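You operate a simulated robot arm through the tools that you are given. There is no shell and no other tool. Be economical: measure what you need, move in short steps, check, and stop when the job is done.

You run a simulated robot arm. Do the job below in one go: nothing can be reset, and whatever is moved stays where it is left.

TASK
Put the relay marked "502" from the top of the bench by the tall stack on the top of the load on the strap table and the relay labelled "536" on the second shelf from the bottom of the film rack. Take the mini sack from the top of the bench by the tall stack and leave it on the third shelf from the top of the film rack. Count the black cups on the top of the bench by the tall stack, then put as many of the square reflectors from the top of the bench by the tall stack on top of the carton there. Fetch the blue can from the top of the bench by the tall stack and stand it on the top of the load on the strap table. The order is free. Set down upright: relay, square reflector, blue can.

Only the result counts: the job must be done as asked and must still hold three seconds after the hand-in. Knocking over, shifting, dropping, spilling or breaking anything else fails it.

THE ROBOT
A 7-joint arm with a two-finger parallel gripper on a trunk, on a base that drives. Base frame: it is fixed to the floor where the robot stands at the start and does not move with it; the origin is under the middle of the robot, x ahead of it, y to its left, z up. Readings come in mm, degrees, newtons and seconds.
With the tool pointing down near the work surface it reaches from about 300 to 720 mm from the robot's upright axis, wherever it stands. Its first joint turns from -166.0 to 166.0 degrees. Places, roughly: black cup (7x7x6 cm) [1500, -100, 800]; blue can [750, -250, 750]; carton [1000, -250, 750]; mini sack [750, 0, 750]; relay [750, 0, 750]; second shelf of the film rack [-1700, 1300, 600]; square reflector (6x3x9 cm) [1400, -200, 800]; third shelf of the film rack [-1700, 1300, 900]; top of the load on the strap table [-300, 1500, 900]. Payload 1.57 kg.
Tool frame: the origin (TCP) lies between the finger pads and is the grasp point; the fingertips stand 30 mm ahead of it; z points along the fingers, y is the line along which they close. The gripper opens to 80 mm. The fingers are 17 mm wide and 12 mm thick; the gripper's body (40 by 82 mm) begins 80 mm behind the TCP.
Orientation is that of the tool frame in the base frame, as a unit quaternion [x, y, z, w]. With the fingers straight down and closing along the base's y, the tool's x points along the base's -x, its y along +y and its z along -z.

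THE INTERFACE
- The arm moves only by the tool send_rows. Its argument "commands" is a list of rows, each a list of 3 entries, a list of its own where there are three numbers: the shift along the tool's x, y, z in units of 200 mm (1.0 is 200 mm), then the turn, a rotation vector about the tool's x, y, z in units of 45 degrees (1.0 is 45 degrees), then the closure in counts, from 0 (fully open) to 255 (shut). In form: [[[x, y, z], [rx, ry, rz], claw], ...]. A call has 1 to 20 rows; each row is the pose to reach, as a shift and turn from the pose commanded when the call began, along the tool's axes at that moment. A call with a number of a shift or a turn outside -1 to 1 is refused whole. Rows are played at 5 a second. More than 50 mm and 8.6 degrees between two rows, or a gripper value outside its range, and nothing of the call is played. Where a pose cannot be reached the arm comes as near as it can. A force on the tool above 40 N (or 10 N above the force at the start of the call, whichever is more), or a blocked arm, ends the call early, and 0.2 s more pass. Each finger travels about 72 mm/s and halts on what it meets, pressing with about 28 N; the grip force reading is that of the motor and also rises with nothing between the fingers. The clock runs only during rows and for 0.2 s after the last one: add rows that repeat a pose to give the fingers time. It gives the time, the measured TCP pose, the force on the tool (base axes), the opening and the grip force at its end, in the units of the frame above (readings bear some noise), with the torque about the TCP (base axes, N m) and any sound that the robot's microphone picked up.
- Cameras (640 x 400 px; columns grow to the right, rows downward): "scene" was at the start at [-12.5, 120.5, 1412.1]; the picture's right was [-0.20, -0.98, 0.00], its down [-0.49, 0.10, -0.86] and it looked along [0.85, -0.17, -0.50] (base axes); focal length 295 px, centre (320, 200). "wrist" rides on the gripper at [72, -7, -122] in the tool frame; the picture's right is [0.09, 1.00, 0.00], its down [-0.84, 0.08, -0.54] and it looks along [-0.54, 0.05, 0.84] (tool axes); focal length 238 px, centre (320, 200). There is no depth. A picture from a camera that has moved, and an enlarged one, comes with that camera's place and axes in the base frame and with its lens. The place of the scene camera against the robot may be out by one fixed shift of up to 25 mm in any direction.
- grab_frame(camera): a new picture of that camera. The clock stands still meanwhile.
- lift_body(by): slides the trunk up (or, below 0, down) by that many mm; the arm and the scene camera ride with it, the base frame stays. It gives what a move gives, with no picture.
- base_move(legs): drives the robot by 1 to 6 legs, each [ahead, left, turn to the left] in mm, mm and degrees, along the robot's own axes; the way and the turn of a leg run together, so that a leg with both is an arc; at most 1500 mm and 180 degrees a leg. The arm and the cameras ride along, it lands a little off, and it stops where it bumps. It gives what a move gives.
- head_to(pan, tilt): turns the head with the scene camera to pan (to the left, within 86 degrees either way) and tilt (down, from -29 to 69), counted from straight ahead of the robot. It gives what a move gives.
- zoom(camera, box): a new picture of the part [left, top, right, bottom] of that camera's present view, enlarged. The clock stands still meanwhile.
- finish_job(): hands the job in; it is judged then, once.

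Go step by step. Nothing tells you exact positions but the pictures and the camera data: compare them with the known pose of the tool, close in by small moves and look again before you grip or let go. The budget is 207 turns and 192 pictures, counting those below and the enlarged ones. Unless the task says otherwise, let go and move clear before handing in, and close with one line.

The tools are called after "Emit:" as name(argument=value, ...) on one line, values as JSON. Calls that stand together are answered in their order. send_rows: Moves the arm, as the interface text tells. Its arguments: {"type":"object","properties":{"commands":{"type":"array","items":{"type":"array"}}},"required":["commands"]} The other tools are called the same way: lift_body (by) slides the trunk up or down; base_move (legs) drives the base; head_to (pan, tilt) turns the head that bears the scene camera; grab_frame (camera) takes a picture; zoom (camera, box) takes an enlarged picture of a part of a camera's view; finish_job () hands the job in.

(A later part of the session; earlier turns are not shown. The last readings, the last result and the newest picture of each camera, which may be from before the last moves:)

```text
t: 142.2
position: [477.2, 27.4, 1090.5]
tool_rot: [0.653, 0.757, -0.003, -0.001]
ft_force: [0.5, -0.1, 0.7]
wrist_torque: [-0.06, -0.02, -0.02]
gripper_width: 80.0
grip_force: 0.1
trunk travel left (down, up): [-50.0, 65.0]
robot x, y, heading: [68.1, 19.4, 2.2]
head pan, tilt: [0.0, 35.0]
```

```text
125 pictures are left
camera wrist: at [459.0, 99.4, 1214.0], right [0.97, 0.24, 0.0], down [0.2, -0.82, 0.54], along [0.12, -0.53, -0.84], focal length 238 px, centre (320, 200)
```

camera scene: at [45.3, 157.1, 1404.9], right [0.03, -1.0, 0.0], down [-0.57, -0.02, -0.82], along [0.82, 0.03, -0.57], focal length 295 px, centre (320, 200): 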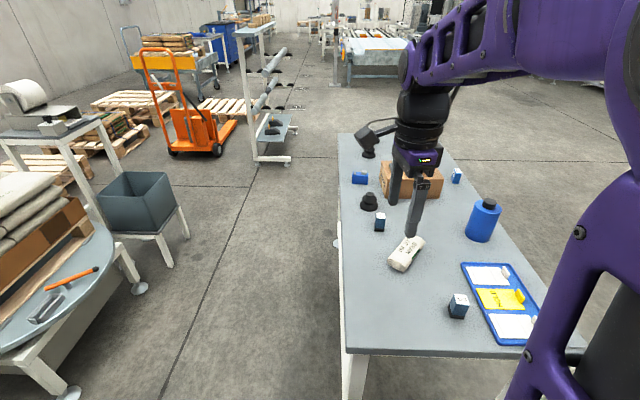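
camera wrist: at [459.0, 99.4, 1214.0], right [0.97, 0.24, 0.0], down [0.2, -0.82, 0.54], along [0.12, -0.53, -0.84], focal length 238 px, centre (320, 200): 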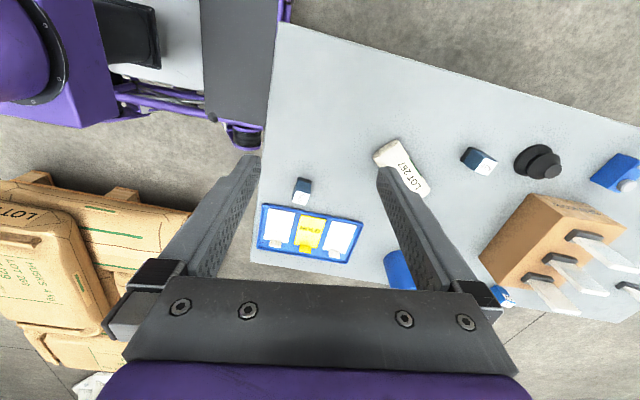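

I turn the gripper so that the camera side faces forward (tool x toward +x).

Emit:
send_rows(commands=[[[0, 0, 0], [0, 0, 0.1667], 0], [[0, 0, 0], [0, 0, 0.3333], 0], [[0, 0, 0], [0, 0, 0.5], 0], [[0, 0, 0], [0, 0, 0.6667], 0], [[0, 0, 0], [0, 0, 0.8333], 0], [[0, 0, 0], [0, 0, 1], 0], [[0, 0, 0], [0, 0, 1], 0]])

Emit:
send_rows(commands=[[[0, 0, 0], [0, 0, 0.1667], 0], [[0, 0, 0], [0, 0, 0.3333], 0], [[0, 0, 0], [0, 0, 0.5], 0], [[0, 0, 0], [0, 0, 0.6667], 0], [[0, 0, 0], [0, 0, 0.8333], 0], [[0, 0, 0], [0, 0, 1], 0], [[0, 0, 0], [0, 0, 1], 0]])

```text
t: 143.8
position: [476.1, 28.1, 1091.6]
tool_rot: [0.894, 0.449, -0.003, 0.0]
ft_force: [0.6, -0.4, 0.1]
wrist_torque: [-0.01, 0.01, 0.01]
gripper_width: 79.8
grip_force: 0.0
trunk travel left (down, up): [-50.0, 65.0]
robot x, y, heading: [60.4, 15.1, 2.1]
head pan, tilt: [0.0, 35.0]
```

```text
t: 145.4
position: [476.5, 28.3, 1090.7]
tool_rot: [0.997, 0.072, -0.003, 0.001]
ft_force: [0.2, 0.0, 0.6]
wrist_torque: [0.01, -0.03, -0.01]
gripper_width: 79.8
grip_force: 0.1
trunk travel left (down, up): [-50.0, 65.0]
robot x, y, heading: [58.2, 17.0, 2.1]
head pan, tilt: [0.0, 35.0]
```

Emit:
send_rows(commands=[[[0.2, 0.06, 0], [0, 0, 0.05], 0], [[0.4, 0.12, 0], [0, 0, 0.1], 0], [[0.6, 0.2, 0], [0, 0, 0.15], 0], [[0.795, 0.267, 0], [0, 0, 0.183], 0], [[0.795, 0.267, 0], [0, 0, 0.183], 0]])

Emit:
grab_frame(camera="wrist")

```text
t: 146.6
position: [641.8, -2.4, 1090.0]
tool_rot: [1.0, 0.001, -0.003, 0.001]
ft_force: [0.6, -0.5, -0.1]
wrist_torque: [0.0, 0.01, -0.02]
gripper_width: 79.9
grip_force: 0.1
trunk travel left (down, up): [-50.0, 65.0]
robot x, y, heading: [61.8, 15.5, 2.2]
head pan, tilt: [0.0, 35.0]
```

```text
124 pictures are left
camera wrist: at [712.9, 6.4, 1213.3], right [0.1, -1.0, 0.0], down [-0.83, -0.08, 0.55], along [-0.54, -0.05, -0.84], focal length 238 px, centre (320, 200)
```

wrist: 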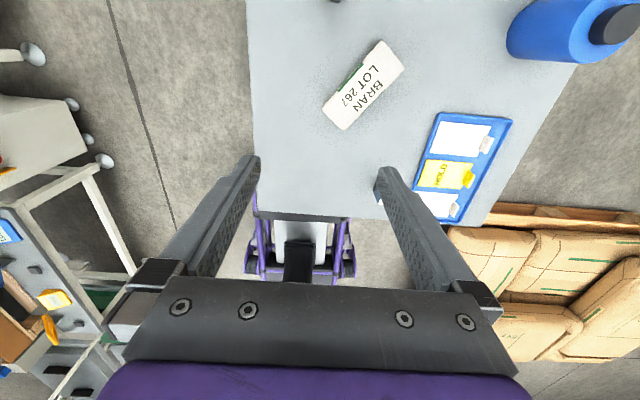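

The sack is about 120x54 mm, centred near (665,-60), with its axis at -38°. Next I tilt the tool 45° forward.

Emit:
send_rows(commands=[[[0, 0, 0], [0, 0.1667, 0], 0], [[0, 0, 0], [0, 0.3333, 0], 0], [[0, 0, 0], [0, 0.5, 0], 0], [[0, 0, 0], [0, 0.6667, 0], 0], [[0, 0, 0], [0, 0.8333, 0], 0], [[0, 0, 0], [0, 1, 0], 0], [[0, 0, 0], [0, 1, 0], 0]])

Emit:
grab_frame(camera="wrist")

Emit:
grab_frame(camera="scene")

```text
t: 148.2
position: [641.8, -2.3, 1090.4]
tool_rot: [0.925, 0.002, 0.381, 0.001]
ft_force: [1.6, -0.4, -0.2]
wrist_torque: [0.02, 0.05, -0.03]
gripper_width: 79.8
grip_force: 0.0
trunk travel left (down, up): [-50.0, 65.0]
robot x, y, heading: [64.7, 17.7, 2.0]
head pan, tilt: [0.0, 35.0]
```

```text
123 pictures are left
camera wrist: at [605.5, 6.2, 1228.8], right [0.07, -1.0, 0.07], down [-0.98, -0.08, -0.2], along [0.21, -0.05, -0.98], focal length 238 px, centre (320, 200)
```

wrist: 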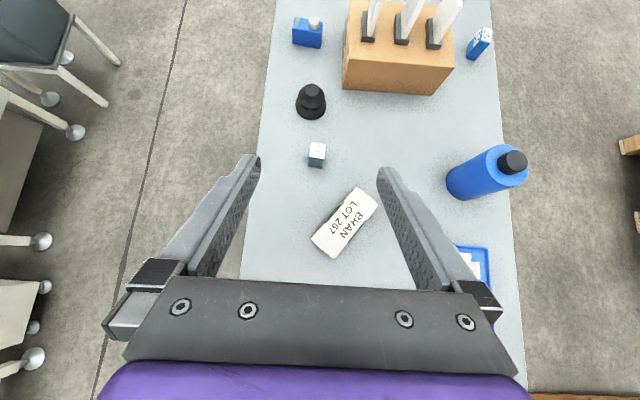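

```text
122 pictures are left
camera scene: at [45.2, 157.1, 1404.9], right [0.03, -1.0, 0.0], down [-0.57, -0.02, -0.82], along [0.82, 0.03, -0.57], focal length 295 px, centre (320, 200)
```

scene: 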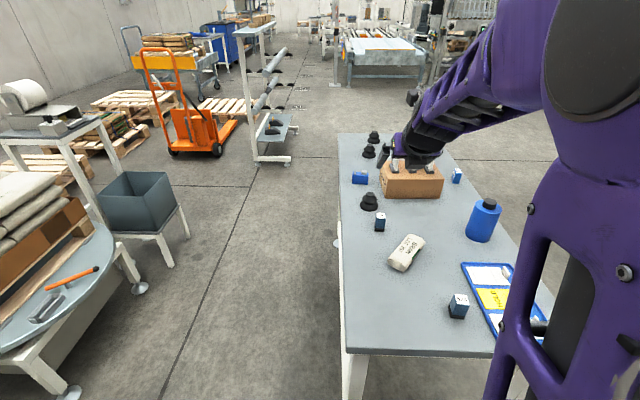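

The tilted posture works. I approach relay 536, at about (772,-2).

Emit:
send_rows(commands=[[[-0.04, 0, 0.18], [0, 0, 0], 0], [[-0.08, 0, 0.36], [0, 0, 0], 0], [[-0.12, 0, 0.54], [0, 0, 0], 0], [[-0.16, 0, 0.72], [0, 0, 0], 0], [[-0.192, 0, 0.867], [0, 0, 0], 0], [[-0.192, 0, 0.867], [0, 0, 0], 0]])

Emit:
grab_frame(camera="wrist")

Emit:
zoom(camera="wrist", box=[272, 110, 368, 170])

```text
t: 149.6
position: [737.7, -2.3, 940.4]
tool_rot: [0.925, 0.002, 0.38, 0.001]
ft_force: [-0.1, 0.5, 0.2]
wrist_torque: [-0.02, -0.01, 0.0]
gripper_width: 79.9
grip_force: 0.1
trunk travel left (down, up): [-50.0, 65.0]
robot x, y, heading: [62.8, 18.6, 2.2]
head pan, tilt: [0.0, 35.0]
```

```text
121 pictures are left
camera wrist: at [703.4, 6.1, 1079.4], right [0.07, -1.0, 0.07], down [-0.98, -0.08, -0.2], along [0.21, -0.05, -0.98], focal length 238 px, centre (320, 200)
```

wrist: 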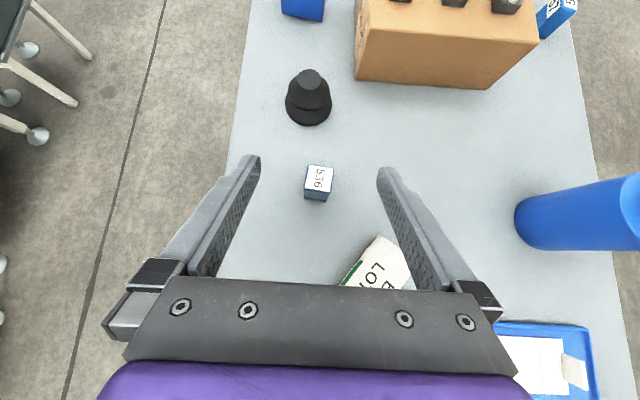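

```text
6.67 times, centred on (320, 140) of wrist
camera zoom: at [703.4, 6.1, 1079.4], right [0.07, -1.0, 0.07], down [-0.98, -0.08, -0.2], along [0.21, -0.05, -0.98], focal length 1589 px, centre (320, 600)
```

zoom: 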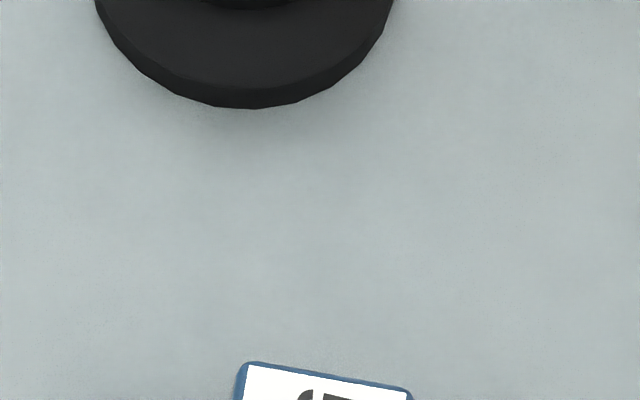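

Emit:
zoom(camera="wrist", box=[272, 150, 368, 210])

```text
6.67 times, centred on (320, 180) of wrist
camera zoom: at [703.4, 6.1, 1079.4], right [0.07, -1.0, 0.07], down [-0.98, -0.08, -0.2], along [0.21, -0.05, -0.98], focal length 1589 px, centre (320, 333)
```

zoom: 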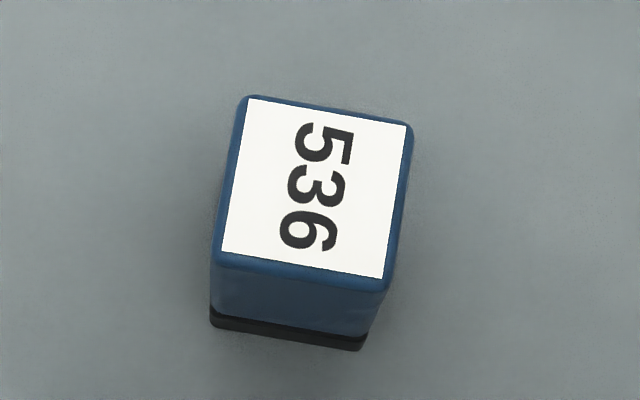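

Relay 536's top centre is (780,-4), yaw -4°. I descend around it.

Emit:
send_rows(commands=[[[-0.075, 0.003, 0.15], [-0.016, 0, 0.016], 0], [[-0.15, 0.005, 0.3], [-0.031, 0, 0.031], 0], [[-0.225, 0.008, 0.45], [-0.047, 0, 0.047], 0], [[-0.302, 0.01, 0.605], [-0.063, 0, 0.063], 0], [[-0.302, 0.01, 0.605], [-0.063, 0, 0.063], 0]])

Emit:
grab_frame(camera="wrist")

Emit:
zoom(camera="scene", box=[330, 150, 470, 260])

```text
t: 150.8
position: [779.4, -3.5, 812.4]
tool_rot: [0.924, -0.031, 0.381, 0.014]
ft_force: [0.3, 0.3, -0.4]
wrist_torque: [0.03, -0.02, -0.02]
gripper_width: 79.6
grip_force: 0.1
trunk travel left (down, up): [-50.0, 65.0]
robot x, y, heading: [61.0, 20.7, 2.0]
head pan, tilt: [0.0, 35.0]
```

```text
118 pictures are left
camera wrist: at [744.6, 7.7, 950.8], right [0.0, -1.0, 0.07], down [-0.98, -0.01, -0.2], along [0.2, -0.07, -0.98], focal length 238 px, centre (320, 200)
```

wrist: 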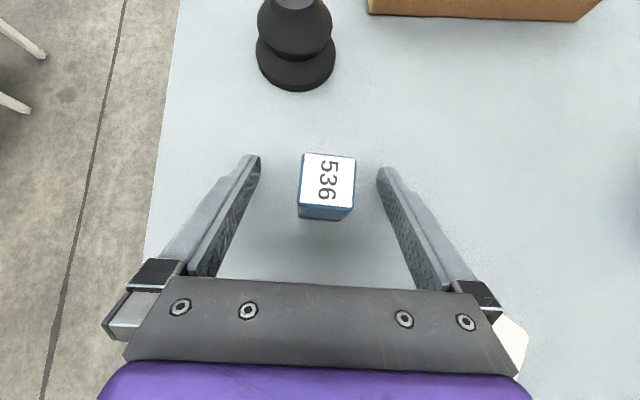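

```text
3.64 times, centred on (400, 205) of scene
camera zoom: at [45.4, 157.1, 1404.9], right [0.03, -1.0, 0.0], down [-0.57, -0.02, -0.82], along [0.82, 0.03, -0.57], focal length 1071 px, centre (29, 182)
```

zoom: 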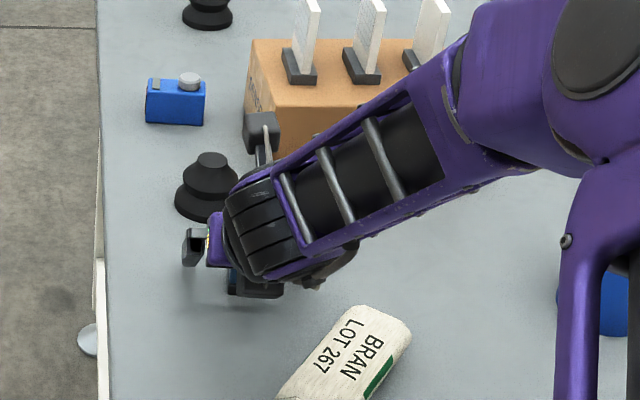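

Emit:
send_rows(commands=[[[0, 0, 0], [0, 0, 0], 100], [[0, 0, 0], [0, 0, 0], 255], [[0, 0, 0], [0, 0, 0], 255], [[0, 0, 0], [0, 0, 0], 255], [[0, 0, 0], [0, 0, 0], 255], [[0.03, 0, -0.03], [0, 0, 0], 255], [[0.13, 0, -0.13], [0, 0, 0], 255], [[0.27, 0, -0.27], [0, 0, 0], 255], [[0.4, 0, -0.4], [0, 0, 0], 255], [[0.53, 0, -0.53], [0, 0, 0], 255], [[0.53, 0, -0.53], [0, 0, 0], 255]])

Emit:
grab_frame(camera="wrist")

```text
t: 153.2
position: [780.9, -2.7, 963.3]
tool_rot: [0.924, -0.03, 0.381, 0.014]
ft_force: [0.0, 0.4, -0.7]
wrist_torque: [0.04, -0.01, 0.0]
gripper_width: 29.4
grip_force: 28.2
trunk travel left (down, up): [-50.0, 65.0]
robot x, y, heading: [63.8, 21.6, 1.9]
head pan, tilt: [0.0, 35.0]
```

```text
116 pictures are left
camera wrist: at [745.9, 7.3, 1102.0], right [0.0, -1.0, 0.07], down [-0.98, -0.01, -0.2], along [0.2, -0.07, -0.98], focal length 238 px, centre (320, 200)
```

wrist: 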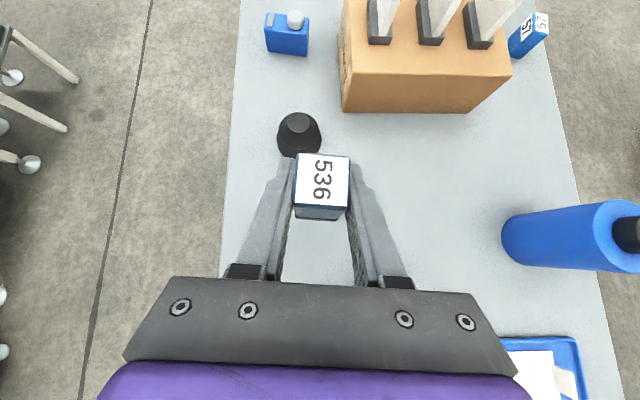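

Relay 536 is held upright. I retract the arm toward the robot for travel.

Emit:
send_rows(commands=[[[-0.08, 0, -0.15], [0, 0, 0], 255], [[-0.17, 0, -0.3], [0, 0, 0], 255], [[-0.25, 0, -0.45], [0, 0, 0], 255], [[-0.34, 0, -0.62], [0, 0, 0], 255], [[-0.34, 0, -0.62], [0, 0, 0], 255]])

Emit:
send_rows(commands=[[[-0.08, 0, -0.15], [0, 0, 0], 255], [[-0.17, 0, -0.3], [0, 0, 0], 255], [[-0.25, 0, -0.45], [0, 0, 0], 255], [[-0.34, 0, -0.62], [0, 0, 0], 255], [[-0.34, 0, -0.62], [0, 0, 0], 255]])

Emit:
grab_frame(camera="scene")

```text
t: 154.4
position: [642.0, 5.6, 1001.6]
tool_rot: [0.924, -0.03, 0.381, 0.014]
ft_force: [-0.5, 0.0, -0.4]
wrist_torque: [-0.03, -0.03, 0.0]
gripper_width: 29.3
grip_force: 28.2
trunk travel left (down, up): [-50.0, 65.0]
robot x, y, heading: [62.6, 17.1, 2.0]
head pan, tilt: [0.0, 35.0]
```

```text
t: 155.8
position: [504.0, 14.2, 994.9]
tool_rot: [0.944, -0.034, 0.328, 0.013]
ft_force: [0.7, -0.6, -0.1]
wrist_torque: [-0.03, 0.04, 0.0]
gripper_width: 29.4
grip_force: 27.8
trunk travel left (down, up): [-50.0, 65.0]
robot x, y, heading: [60.6, 18.6, 2.0]
head pan, tilt: [0.0, 35.0]
stopped in row 5: the arm was blocked; the commanded pose is now the measured one
```

```text
115 pictures are left
camera scene: at [47.4, 143.9, 1413.3], right [-0.11, -0.99, 0.0], down [-0.49, 0.06, -0.87], along [0.86, -0.1, -0.49], focal length 295 px, centre (320, 200)
```

scene: 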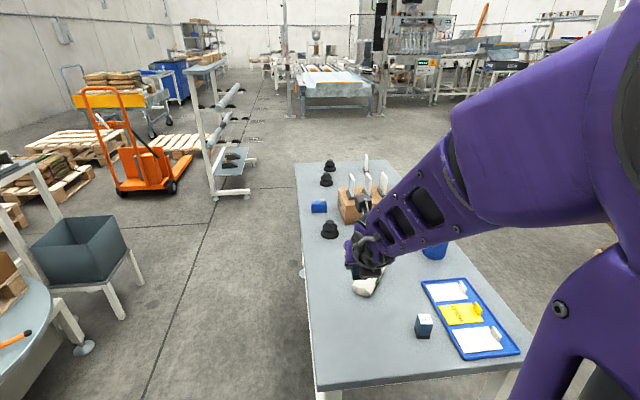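

The arm folded into the head and was blocked there, so I move it back out a little and restore the tilt.

Emit:
send_rows(commands=[[[0.12, 0, 0.03], [0, 0.04, 0], 255], [[0.24, 0, 0.06], [0, 0.08, 0], 255], [[0.36, 0, 0.09], [0, 0.11, 0], 255], [[0.477, 0, 0.12], [0, 0.144, 0], 255], [[0.477, 0, 0.12], [0, 0.144, 0], 255]])

Emit:
head_to(pan=0, tilt=30)

Emit:
grab_frame(camera="wrist")

Emit:
grab_frame(camera="scene")

```text
t: 157.0
position: [593.9, 7.3, 1040.1]
tool_rot: [0.923, -0.031, 0.384, 0.013]
ft_force: [-0.2, -0.4, -0.8]
wrist_torque: [-0.02, 0.04, 0.0]
gripper_width: 29.6
grip_force: 27.6
trunk travel left (down, up): [-50.0, 65.0]
robot x, y, heading: [60.8, 19.3, 2.0]
head pan, tilt: [0.0, 35.0]
```

```text
t: 157.7
position: [593.2, 7.9, 1040.1]
tool_rot: [0.923, -0.03, 0.384, 0.013]
ft_force: [0.2, -0.1, -1.3]
wrist_torque: [-0.01, 0.05, -0.02]
gripper_width: 29.5
grip_force: 27.9
trunk travel left (down, up): [-50.0, 65.0]
robot x, y, heading: [62.7, 18.3, 2.0]
head pan, tilt: [0.0, 30.0]
```

```text
114 pictures are left
camera wrist: at [558.0, 17.7, 1177.6], right [0.0, -1.0, 0.07], down [-0.98, -0.01, -0.21], along [0.21, -0.07, -0.98], focal length 238 px, centre (320, 200)
```

wrist: 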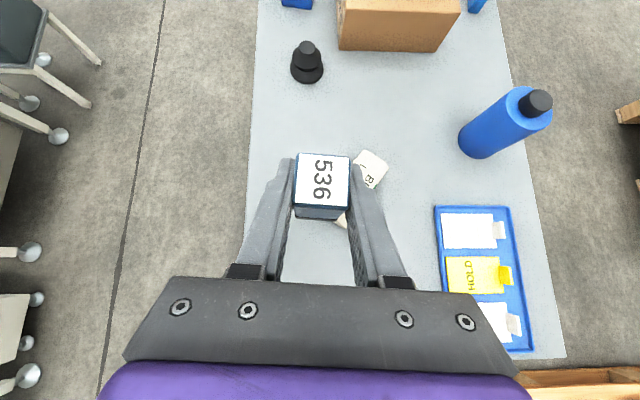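

```text
113 pictures are left
camera scene: at [47.7, 157.2, 1412.6], right [0.03, -1.0, 0.0], down [-0.5, -0.02, -0.87], along [0.87, 0.03, -0.5], focal length 295 px, centre (320, 200)
```

scene: 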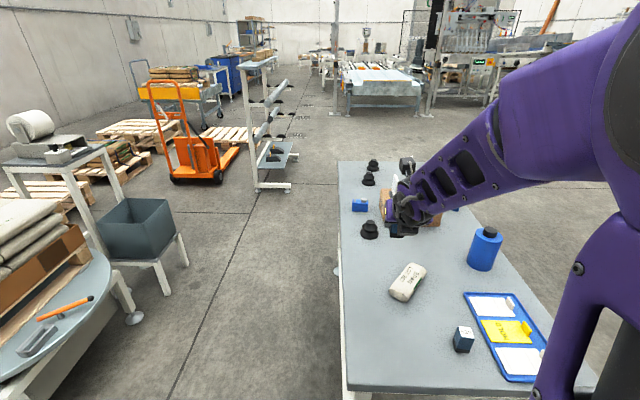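

Now I drive to the front of the film rack, staying well clear of the tables.

Emit:
base_move(legs=[[-150, 0, 0], [0, 0, 88], [0, 834, 0], [0, 834, 0], [350, 0, 0]])

Emit:
grab_frame(camera="scene")

Emit:
grab_frame(camera="wrist")

```text
t: 180.7
position: [-1719.7, 898.0, 1039.4]
tool_rot: [0.687, 0.617, 0.286, -0.256]
ft_force: [-0.2, -0.2, -0.3]
wrist_torque: [-0.02, -0.03, 0.02]
gripper_width: 29.4
grip_force: 28.4
trunk travel left (down, up): [-50.0, 65.0]
robot x, y, heading: [-1752.1, 369.2, 89.5]
head pan, tilt: [0.0, 30.0]
```

```text
112 pictures are left
camera scene: at [-1902.7, 366.6, 1412.6], right [1.0, -0.01, 0.0], down [0.0, -0.5, -0.87], along [0.0, 0.87, -0.5], focal length 295 px, centre (320, 200)
```

scene: 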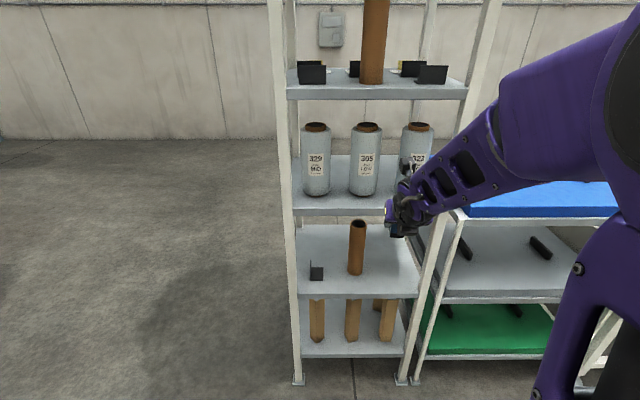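

```text
111 pictures are left
camera wrist: at [-1730.8, 862.5, 1177.7], right [1.0, -0.04, 0.07], down [-0.03, -0.98, -0.21], along [0.07, 0.21, -0.98], focal length 238 px, centre (320, 200)
```

wrist: 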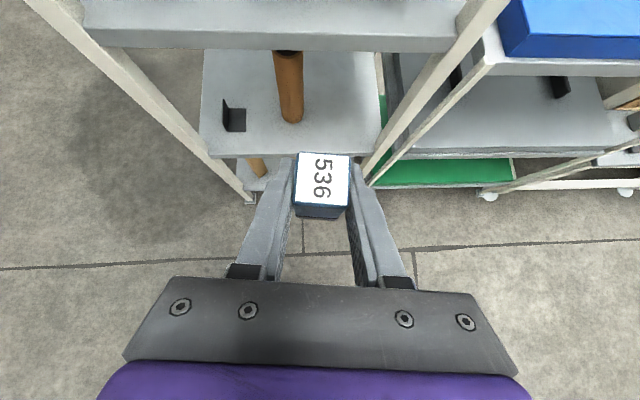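

The rack's shelf levels are about z 583 (second from bottom) and 936 (third from top), with the front edge at y≈1135. The right front of the lower one is free, so I lower the arm in front of the rack and then edge in.

Emit:
send_rows(commands=[[[-0.13, 0.07, 0.13], [0, 0, 0], 255], [[-0.26, 0.14, 0.26], [0, 0, 0], 255], [[-0.39, 0.21, 0.39], [0, 0, 0], 255], [[-0.52, 0.28, 0.52], [0, 0, 0], 255], [[-0.64, 0.35, 0.64], [0, 0, 0], 255], [[-0.64, 0.35, 0.64], [0, 0, 0], 255]])

Emit:
send_rows(commands=[[[-0.13, 0, 0.13], [0, 0, 0], 255], [[-0.26, 0, 0.26], [0, 0, 0], 255], [[-0.39, 0, 0.39], [0, 0, 0], 255], [[-0.52, 0, 0.52], [0, 0, 0], 255], [[-0.64, 0, 0.64], [0, 0, 0], 255], [[-0.64, 0, 0.64], [0, 0, 0], 255]])

Emit:
grab_frame(camera="wrist")

Emit:
grab_frame(camera="scene")

```text
t: 182.1
position: [-1649.5, 889.5, 856.7]
tool_rot: [0.687, 0.617, 0.287, -0.256]
ft_force: [0.2, 0.7, -0.6]
wrist_torque: [0.0, 0.0, -0.01]
gripper_width: 29.3
grip_force: 28.5
trunk travel left (down, up): [-50.0, 65.0]
robot x, y, heading: [-1754.0, 368.4, 89.9]
head pan, tilt: [0.0, 30.0]
```

```text
t: 183.5
position: [-1647.5, 888.0, 675.4]
tool_rot: [0.687, 0.616, 0.287, -0.256]
ft_force: [0.7, -0.4, -1.0]
wrist_torque: [0.01, -0.01, 0.01]
gripper_width: 29.5
grip_force: 28.1
trunk travel left (down, up): [-50.0, 65.0]
robot x, y, heading: [-1753.6, 370.0, 89.5]
head pan, tilt: [0.0, 30.0]
```

```text
110 pictures are left
camera wrist: at [-1659.0, 854.0, 813.8], right [1.0, -0.04, 0.07], down [-0.03, -0.98, -0.21], along [0.07, 0.21, -0.97], focal length 238 px, centre (320, 200)
```

wrist: 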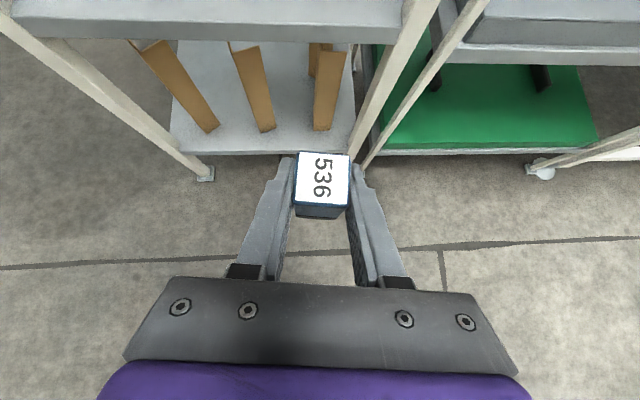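

```text
109 pictures are left
camera scene: at [-1902.8, 366.7, 1412.6], right [1.0, -0.01, 0.0], down [0.0, -0.5, -0.87], along [0.0, 0.87, -0.5], focal length 295 px, centre (320, 200)
```

scene: 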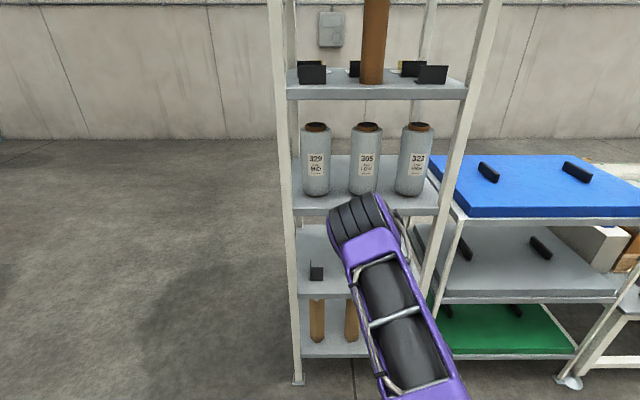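

Shelf surface ≈585, front edge y≈1112, and the right post is at x≈-1521. I drive in 200 mm.

Emit:
base_move(legs=[[200, 0, 0]])

Emit:
grab_frame(camera="wrist")

Emit:
grab_frame(camera="scene")

```text
t: 185.1
position: [-1647.1, 1088.4, 675.5]
tool_rot: [0.687, 0.617, 0.286, -0.257]
ft_force: [0.4, 0.1, -0.1]
wrist_torque: [0.02, -0.03, -0.04]
gripper_width: 29.4
grip_force: 27.9
trunk travel left (down, up): [-50.0, 65.0]
robot x, y, heading: [-1748.3, 568.6, 89.8]
head pan, tilt: [0.0, 30.0]
```

```text
108 pictures are left
camera wrist: at [-1658.5, 1054.1, 814.1], right [1.0, -0.04, 0.07], down [-0.03, -0.98, -0.21], along [0.07, 0.21, -0.98], focal length 238 px, centre (320, 200)
```

wrist: 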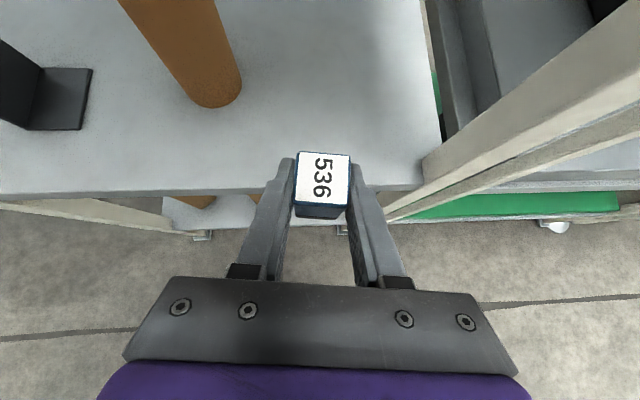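

```text
107 pictures are left
camera scene: at [-1901.7, 566.6, 1412.6], right [1.0, 0.0, 0.0], down [0.0, -0.5, -0.87], along [0.0, 0.87, -0.5], focal length 295 px, centre (320, 200)
```

scene: 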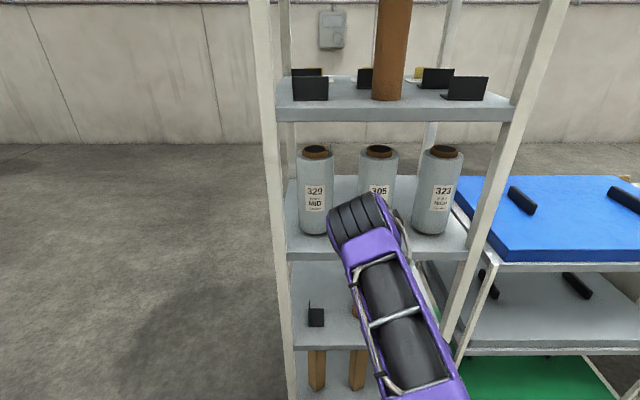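

I extend forward over the shelf and lower close to the surface.

Emit:
send_rows(commands=[[[0.1, 0, 0.1], [0, 0, 0], 255], [[0.2, 0, 0.2], [0, 0, 0], 255], [[0.3, 0, 0.3], [0, 0, 0], 255], [[0.22, 0, 0.38], [0, 0, 0], 255], [[0.15, 0, 0.45], [0, 0, 0], 255], [[0.15, 0, 0.45], [0, 0, 0], 255]])

Emit:
grab_frame(camera="wrist")

```text
t: 186.5
position: [-1637.9, 1173.0, 632.9]
tool_rot: [0.687, 0.617, 0.286, -0.256]
ft_force: [-0.3, 0.2, -1.7]
wrist_torque: [-0.03, 0.0, 0.04]
gripper_width: 29.3
grip_force: 28.0
trunk travel left (down, up): [-50.0, 65.0]
robot x, y, heading: [-1748.6, 567.8, 89.5]
head pan, tilt: [0.0, 30.0]
```

```text
106 pictures are left
camera wrist: at [-1649.7, 1139.0, 771.1], right [1.0, -0.04, 0.07], down [-0.03, -0.98, -0.21], along [0.07, 0.21, -0.98], focal length 238 px, centre (320, 200)
```

wrist: 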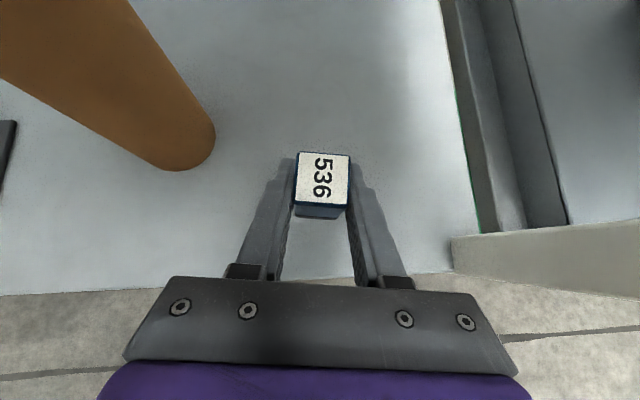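

Well inside the shelf and clear of the tube. I lower in small steps to contact.

Emit:
send_rows(commands=[[[-0.014, 0, 0.014], [0, 0, 0], 255], [[-0.028, 0, 0.028], [0, 0, 0], 255], [[-0.028, 0, 0.028], [0, 0, 0], 255]])

Emit:
send_rows(commands=[[[-0.011, 0, 0.011], [0, 0, 0], 255], [[-0.011, 0, 0.011], [0, 0, 0], 255]])

Emit:
send_rows(commands=[[[-0.011, 0, 0.011], [0, 0, 0], 255], [[-0.011, 0, 0.011], [0, 0, 0], 255]])

```text
t: 187.3
position: [-1638.6, 1173.2, 625.7]
tool_rot: [0.687, 0.617, 0.286, -0.256]
ft_force: [-0.7, -0.4, -1.1]
wrist_torque: [-0.01, 0.02, -0.04]
gripper_width: 29.2
grip_force: 28.3
trunk travel left (down, up): [-50.0, 65.0]
robot x, y, heading: [-1747.7, 561.4, 89.7]
head pan, tilt: [0.0, 30.0]
```

```text
t: 187.9
position: [-1638.4, 1172.9, 623.2]
tool_rot: [0.686, 0.617, 0.287, -0.257]
ft_force: [0.6, 0.5, -1.0]
wrist_torque: [0.0, 0.02, 0.01]
gripper_width: 29.5
grip_force: 28.1
trunk travel left (down, up): [-50.0, 65.0]
robot x, y, heading: [-1749.4, 568.4, 89.8]
head pan, tilt: [0.0, 30.0]
```

```text
t: 188.5
position: [-1638.4, 1172.2, 619.2]
tool_rot: [0.687, 0.617, 0.286, -0.257]
ft_force: [0.1, 0.7, -0.3]
wrist_torque: [-0.02, 0.03, -0.02]
gripper_width: 29.4
grip_force: 28.2
trunk travel left (down, up): [-50.0, 65.0]
robot x, y, heading: [-1749.2, 564.2, 89.5]
head pan, tilt: [0.0, 30.0]
```

Emit:
send_rows(commands=[[[-0.014, 0, 0.014], [0, 0, 0], 255], [[-0.014, 0, 0.014], [0, 0, 0], 255]])

Emit:
send_rows(commands=[[[-0.014, 0, 0.014], [0, 0, 0], 255], [[-0.014, 0, 0.014], [0, 0, 0], 255]])

Emit:
grab_frame(camera="wrist")

```text
t: 189.1
position: [-1638.4, 1173.0, 615.7]
tool_rot: [0.687, 0.617, 0.286, -0.257]
ft_force: [0.3, -0.2, 1.1]
wrist_torque: [0.0, -0.03, 0.02]
gripper_width: 29.3
grip_force: 27.8
trunk travel left (down, up): [-50.0, 65.0]
robot x, y, heading: [-1753.5, 566.8, 89.7]
head pan, tilt: [0.0, 30.0]
```

```text
t: 189.7
position: [-1639.0, 1173.0, 612.9]
tool_rot: [0.686, 0.617, 0.287, -0.256]
ft_force: [-0.1, -3.4, 11.4]
wrist_torque: [-0.16, 0.04, 0.03]
gripper_width: 29.4
grip_force: 27.8
trunk travel left (down, up): [-50.0, 65.0]
robot x, y, heading: [-1749.1, 568.7, 89.7]
head pan, tilt: [0.0, 30.0]
```

```text
105 pictures are left
camera wrist: at [-1649.6, 1139.6, 751.3], right [1.0, -0.04, 0.07], down [-0.03, -0.98, -0.21], along [0.07, 0.21, -0.97], focal length 238 px, centre (320, 200)
```

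wrist: 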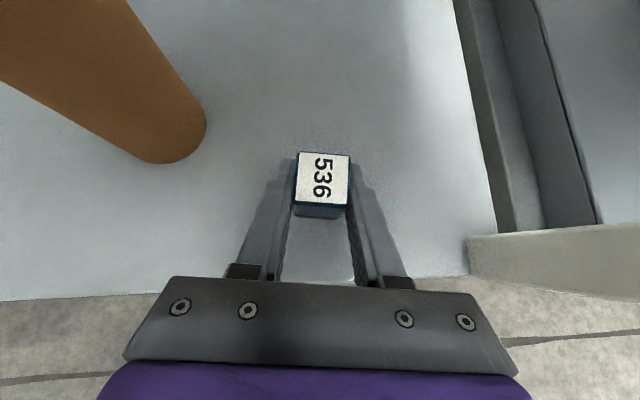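

Contact. I release and withdraw backward and up along the tool axis.

Emit:
send_rows(commands=[[[0.004, 0, -0.004], [0, 0, 0], 255], [[0.004, 0, -0.004], [0, 0, 0], 140], [[0.004, 0, -0.004], [0, 0, 0], 90], [[0.004, 0, -0.004], [0, 0, 0], 80], [[0.004, 0, -0.004], [0, 0, 0], 80], [[0.004, 0, -0.15], [0, 0, 0], 80], [[0.004, 0, -0.35], [0, 0, 0], 80], [[0.004, 0, -0.55], [0, 0, 0], 80], [[0.004, 0, -0.7], [0, 0, 0], 80], [[0.004, 0, -0.7], [0, 0, 0], 0]])

Emit:
grab_frame(camera="wrist")

```text
t: 191.9
position: [-1650.0, 1073.2, 713.3]
tool_rot: [0.687, 0.617, 0.287, -0.256]
ft_force: [0.4, 0.0, 1.0]
wrist_torque: [0.03, 0.0, 0.01]
gripper_width: 80.2
grip_force: 0.1
trunk travel left (down, up): [-50.0, 65.0]
robot x, y, heading: [-1751.6, 568.7, 89.8]
head pan, tilt: [0.0, 30.0]
```

```text
104 pictures are left
camera wrist: at [-1661.9, 1038.9, 850.3], right [1.0, -0.04, 0.07], down [-0.03, -0.98, -0.21], along [0.07, 0.21, -0.98], focal length 238 px, centre (320, 200)
```

wrist: 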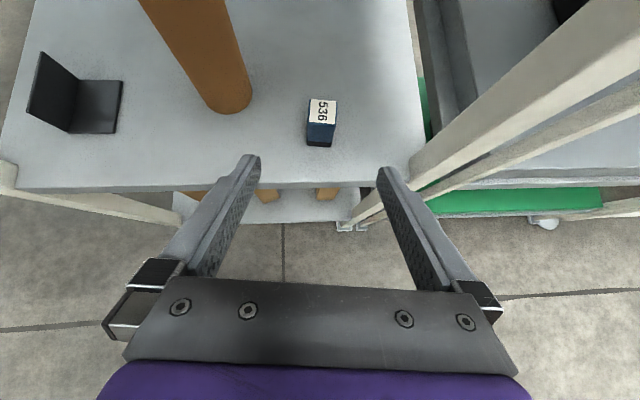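

Relay 536 stands on its shelf. I back out, raise the arm, and look at the third shelf before fetching the sack.

Emit:
base_move(legs=[[-250, 0, 0]])

Emit:
send_rows(commands=[[[0.14, 0, -0.14], [0, 0, 0], 0], [[0.28, 0, -0.28], [0, 0, 0], 0], [[0.42, 0, -0.42], [0, 0, 0], 0], [[0.56, 0, -0.56], [0, 0, 0], 0], [[0.7, 0, -0.7], [0, 0, 0], 0], [[0.84, 0, -0.84], [0, 0, 0], 0], [[0.84, 0, -0.84], [0, 0, 0], 0]])

Emit:
grab_frame(camera="wrist")

Emit:
grab_frame(camera="scene")

Emit:
zoom(camera="scene", box=[270, 100, 450, 230])

```text
t: 193.7
position: [-1651.5, 827.7, 712.3]
tool_rot: [0.687, 0.616, 0.287, -0.256]
ft_force: [-0.7, 0.9, -0.4]
wrist_torque: [0.01, -0.02, -0.01]
gripper_width: 80.1
grip_force: 0.0
trunk travel left (down, up): [-50.0, 65.0]
robot x, y, heading: [-1747.5, 323.2, 89.7]
head pan, tilt: [0.0, 30.0]
```

```text
t: 195.3
position: [-1648.9, 827.0, 947.9]
tool_rot: [0.687, 0.617, 0.287, -0.256]
ft_force: [0.4, 1.0, -0.8]
wrist_torque: [-0.01, 0.02, 0.0]
gripper_width: 80.0
grip_force: 0.0
trunk travel left (down, up): [-50.0, 65.0]
robot x, y, heading: [-1751.8, 324.6, 89.6]
head pan, tilt: [0.0, 30.0]
```

```text
103 pictures are left
camera wrist: at [-1659.8, 794.3, 1087.1], right [1.0, -0.04, 0.07], down [-0.03, -0.98, -0.21], along [0.08, 0.21, -0.98], focal length 238 px, centre (320, 200)
```

wrist: 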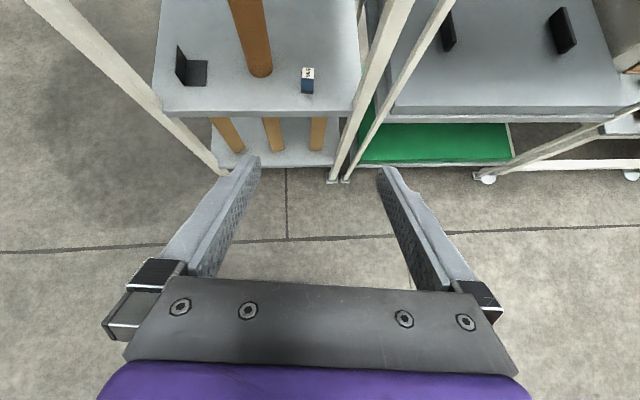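

```text
102 pictures are left
camera scene: at [-1902.9, 321.3, 1412.6], right [1.0, -0.01, 0.0], down [0.0, -0.5, -0.87], along [0.01, 0.87, -0.5], focal length 295 px, centre (320, 200)
```

scene: 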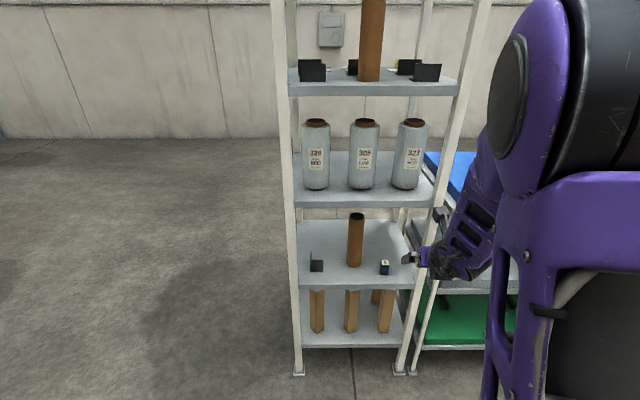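

```text
3.08 times, centred on (360, 165) of scene
camera zoom: at [-1902.9, 321.3, 1412.6], right [1.0, -0.01, 0.0], down [0.0, -0.5, -0.87], along [0.01, 0.87, -0.5], focal length 906 px, centre (197, 308)
```

zoom: 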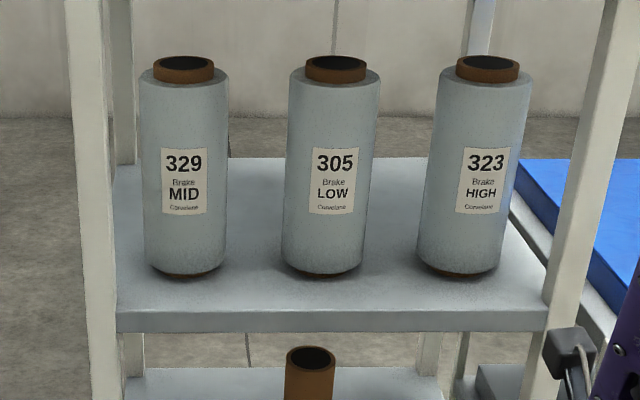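

On the third shelf there is about 63 mm between rolls 305 and 323 and a free strip of about 85 mm in front, so the sack can lie there pointing inward. Now I drive to the sack, facing along its axis (-38°).

Emit:
base_move(legs=[[0, 0, -127.7], [633, 575, 0], [633, 575, 0]])

Emit:
grab_frame(camera="wrist")

Emit:
grab_frame(camera="scene")

```text
t: 212.5
position: [278.7, 66.1, 948.5]
tool_rot: [0.856, -0.344, 0.357, 0.144]
ft_force: [-0.4, -0.8, 0.6]
wrist_torque: [0.02, 0.03, 0.02]
gripper_width: 79.9
grip_force: 0.0
trunk travel left (down, up): [-50.0, 65.0]
robot x, y, heading: [-61.0, 458.6, -38.1]
head pan, tilt: [0.0, 30.0]
```

```text
100 pictures are left
camera wrist: at [257.0, 96.2, 1086.8], right [-0.64, -0.76, 0.07], down [-0.76, 0.62, -0.21], along [0.12, -0.19, -0.98], focal length 238 px, centre (320, 200)
```

wrist: 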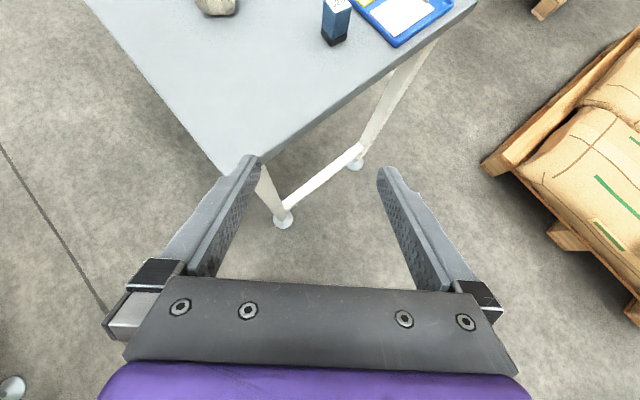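

```text
99 pictures are left
camera scene: at [14.6, 565.3, 1412.7], right [-0.61, -0.79, 0.0], down [-0.39, 0.31, -0.87], along [0.68, -0.53, -0.5], focal length 295 px, centre (320, 200)
```

scene: 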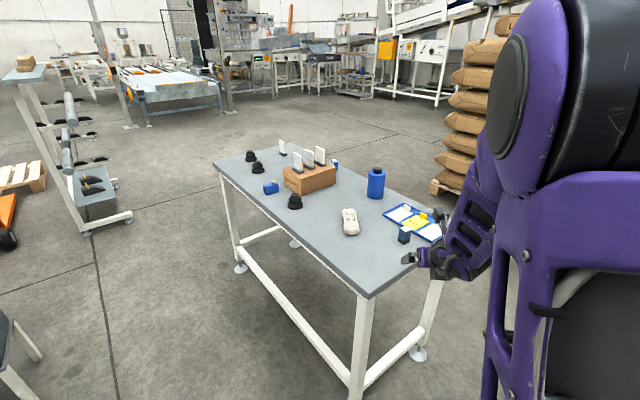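

Emit:
base_move(legs=[[195, 30, 0]])

Emit:
grab_frame(camera="wrist")

```text
t: 214.1
position: [447.7, -30.5, 948.2]
tool_rot: [0.857, -0.344, 0.357, 0.144]
ft_force: [0.0, 0.0, 0.2]
wrist_torque: [-0.02, 0.0, -0.01]
gripper_width: 79.9
grip_force: 0.1
trunk travel left (down, up): [-50.0, 65.0]
robot x, y, heading: [110.8, 362.5, -38.4]
head pan, tilt: [0.0, 30.0]
```

```text
98 pictures are left
camera wrist: at [426.4, 0.4, 1086.9], right [-0.64, -0.76, 0.07], down [-0.76, 0.62, -0.21], along [0.12, -0.19, -0.98], focal length 238 px, centre (320, 200)
```

wrist: 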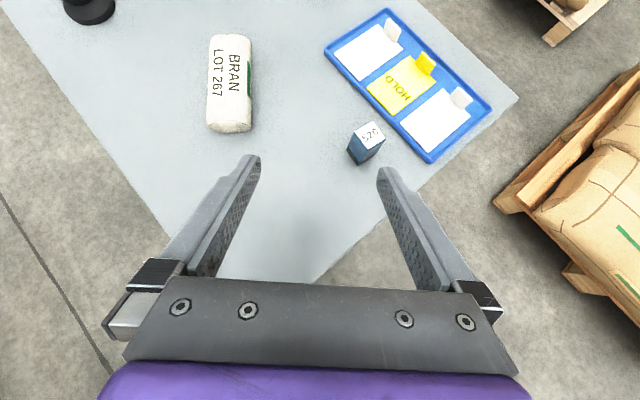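

The sack axis measures about -37.5°. I move over it with a small yaw correction.

Emit:
send_rows(commands=[[[0.08, -0.11, 0.11], [0.02, 0, -0.02], 0], [[0.17, -0.22, 0.22], [0.04, 0, -0.04], 0], [[0.25, -0.33, 0.33], [0.06, 0, -0.06], 0], [[0.33, -0.44, 0.44], [0.08, 0, -0.08], 0], [[0.414, -0.54, 0.538], [0.0987, 0, -0.099], 0], [[0.414, -0.54, 0.538], [0.0987, 0, -0.099], 0]])

Emit:
grab_frame(camera="wrist")

Emit:
zoom(camera="wrist", box=[240, 120, 400, 220])

```text
t: 215.4
position: [620.7, -44.1, 930.2]
tool_rot: [0.875, -0.297, 0.363, 0.124]
ft_force: [0.5, -0.6, 0.0]
wrist_torque: [0.01, -0.03, 0.0]
gripper_width: 80.0
grip_force: 0.1
trunk travel left (down, up): [-50.0, 65.0]
robot x, y, heading: [108.4, 360.7, -38.0]
head pan, tilt: [0.0, 30.0]
```

```text
97 pictures are left
camera wrist: at [595.8, -16.0, 1069.2], right [-0.56, -0.83, 0.07], down [-0.82, 0.53, -0.21], along [0.14, -0.17, -0.98], focal length 238 px, centre (320, 200)
```

wrist: 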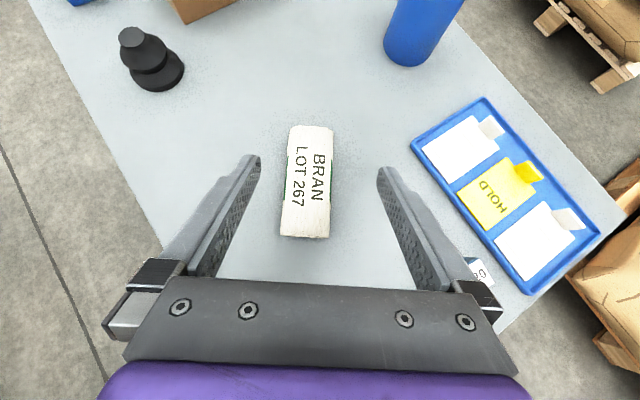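

```text
4.00 times, centred on (320, 170) of wrist
camera zoom: at [595.8, -16.0, 1069.2], right [-0.56, -0.83, 0.07], down [-0.82, 0.53, -0.21], along [0.14, -0.17, -0.98], focal length 953 px, centre (320, 320)
```

zoom: 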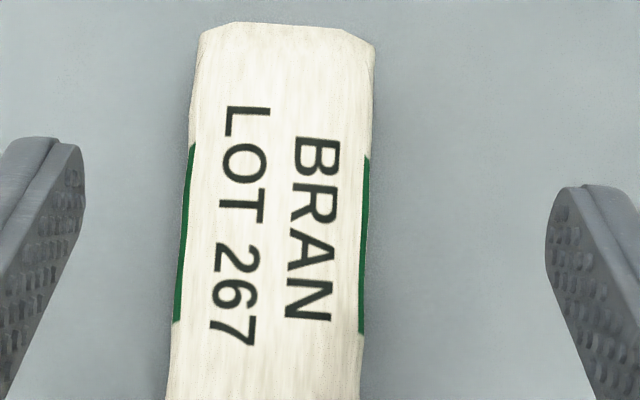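

The sack centre is (657,-60), about 51 mm wide. I descend around it.

Emit:
send_rows(commands=[[[-0.07, -0.048, 0.14], [0, 0, 0], 0], [[-0.14, -0.048, 0.27], [0, 0, 0], 0], [[-0.22, -0.048, 0.41], [0, 0, 0], 0], [[-0.297, -0.048, 0.544], [0, 0, 0], 0], [[-0.297, -0.048, 0.544], [0, 0, 0], 0]])

Emit:
grab_frame(camera="wrist")

```text
t: 216.7
position: [653.1, -58.3, 812.0]
tool_rot: [0.874, -0.297, 0.364, 0.125]
ft_force: [0.8, 0.8, -0.8]
wrist_torque: [0.03, 0.01, -0.03]
gripper_width: 79.8
grip_force: 0.0
trunk travel left (down, up): [-50.0, 65.0]
robot x, y, heading: [114.3, 364.0, -38.3]
head pan, tilt: [0.0, 30.0]
```

```text
95 pictures are left
camera wrist: at [629.5, -30.7, 950.4], right [-0.56, -0.83, 0.07], down [-0.82, 0.53, -0.21], along [0.14, -0.17, -0.98], focal length 238 px, centre (320, 200)
```

wrist: 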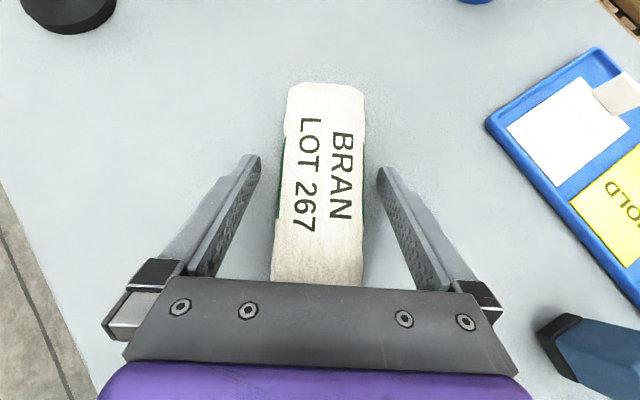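

Emit:
send_rows(commands=[[[0, 0, 0], [0, 0, 0], 80], [[0, 0, 0], [0, 0, 0], 160], [[0, 0, 0], [0, 0, 0], 255], [[0, 0, 0], [0, 0, 0], 255], [[0, 0, 0], [0, 0, 0], 255], [[0.03, 0, -0.03], [0, 0, 0], 255], [[0.13, 0, -0.13], [0, 0, 0], 255], [[0.27, 0, -0.27], [0, 0, 0], 255], [[0.4, 0, -0.4], [0, 0, 0], 255], [[0.53, 0, -0.53], [0, 0, 0], 255], [[0.67, 0, -0.67], [0, 0, 0], 255], [[0.67, 0, -0.67], [0, 0, 0], 255]])

Emit:
grab_frame(camera="wrist")

Emit:
grab_frame(camera="scene")

```text
t: 219.2
position: [651.3, -59.5, 1001.0]
tool_rot: [0.875, -0.296, 0.363, 0.125]
ft_force: [1.0, 0.0, -0.9]
wrist_torque: [0.03, -0.01, 0.01]
gripper_width: 54.7
grip_force: 28.3
trunk travel left (down, up): [-50.0, 65.0]
robot x, y, heading: [107.3, 361.5, -38.2]
head pan, tilt: [0.0, 30.0]
```

```text
94 pictures are left
camera wrist: at [626.8, -30.6, 1140.9], right [-0.56, -0.83, 0.07], down [-0.82, 0.53, -0.21], along [0.14, -0.17, -0.98], focal length 238 px, centre (320, 200)
```

wrist: 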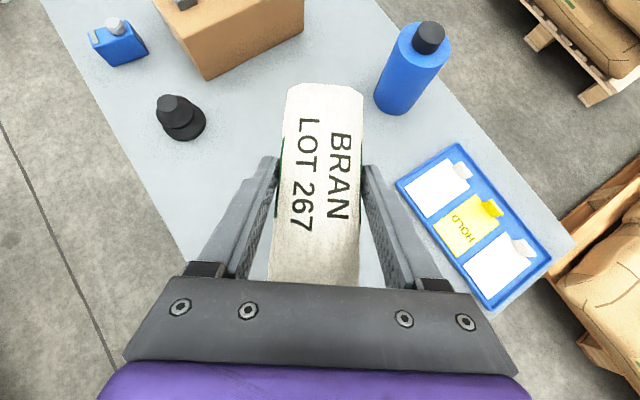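

```text
93 pictures are left
camera scene: at [185.6, 470.2, 1412.7], right [-0.62, -0.79, 0.0], down [-0.39, 0.31, -0.87], along [0.68, -0.53, -0.5], focal length 295 px, centre (320, 200)
```

scene: 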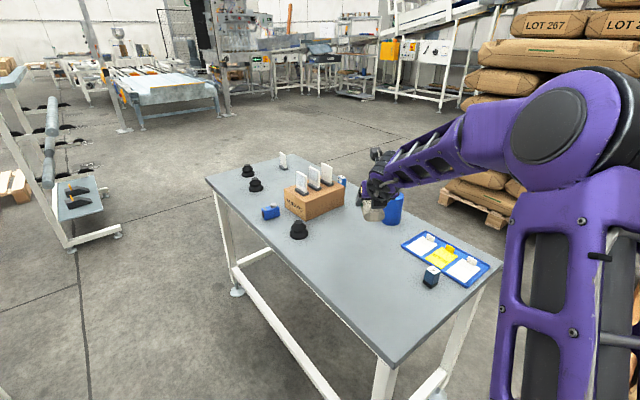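

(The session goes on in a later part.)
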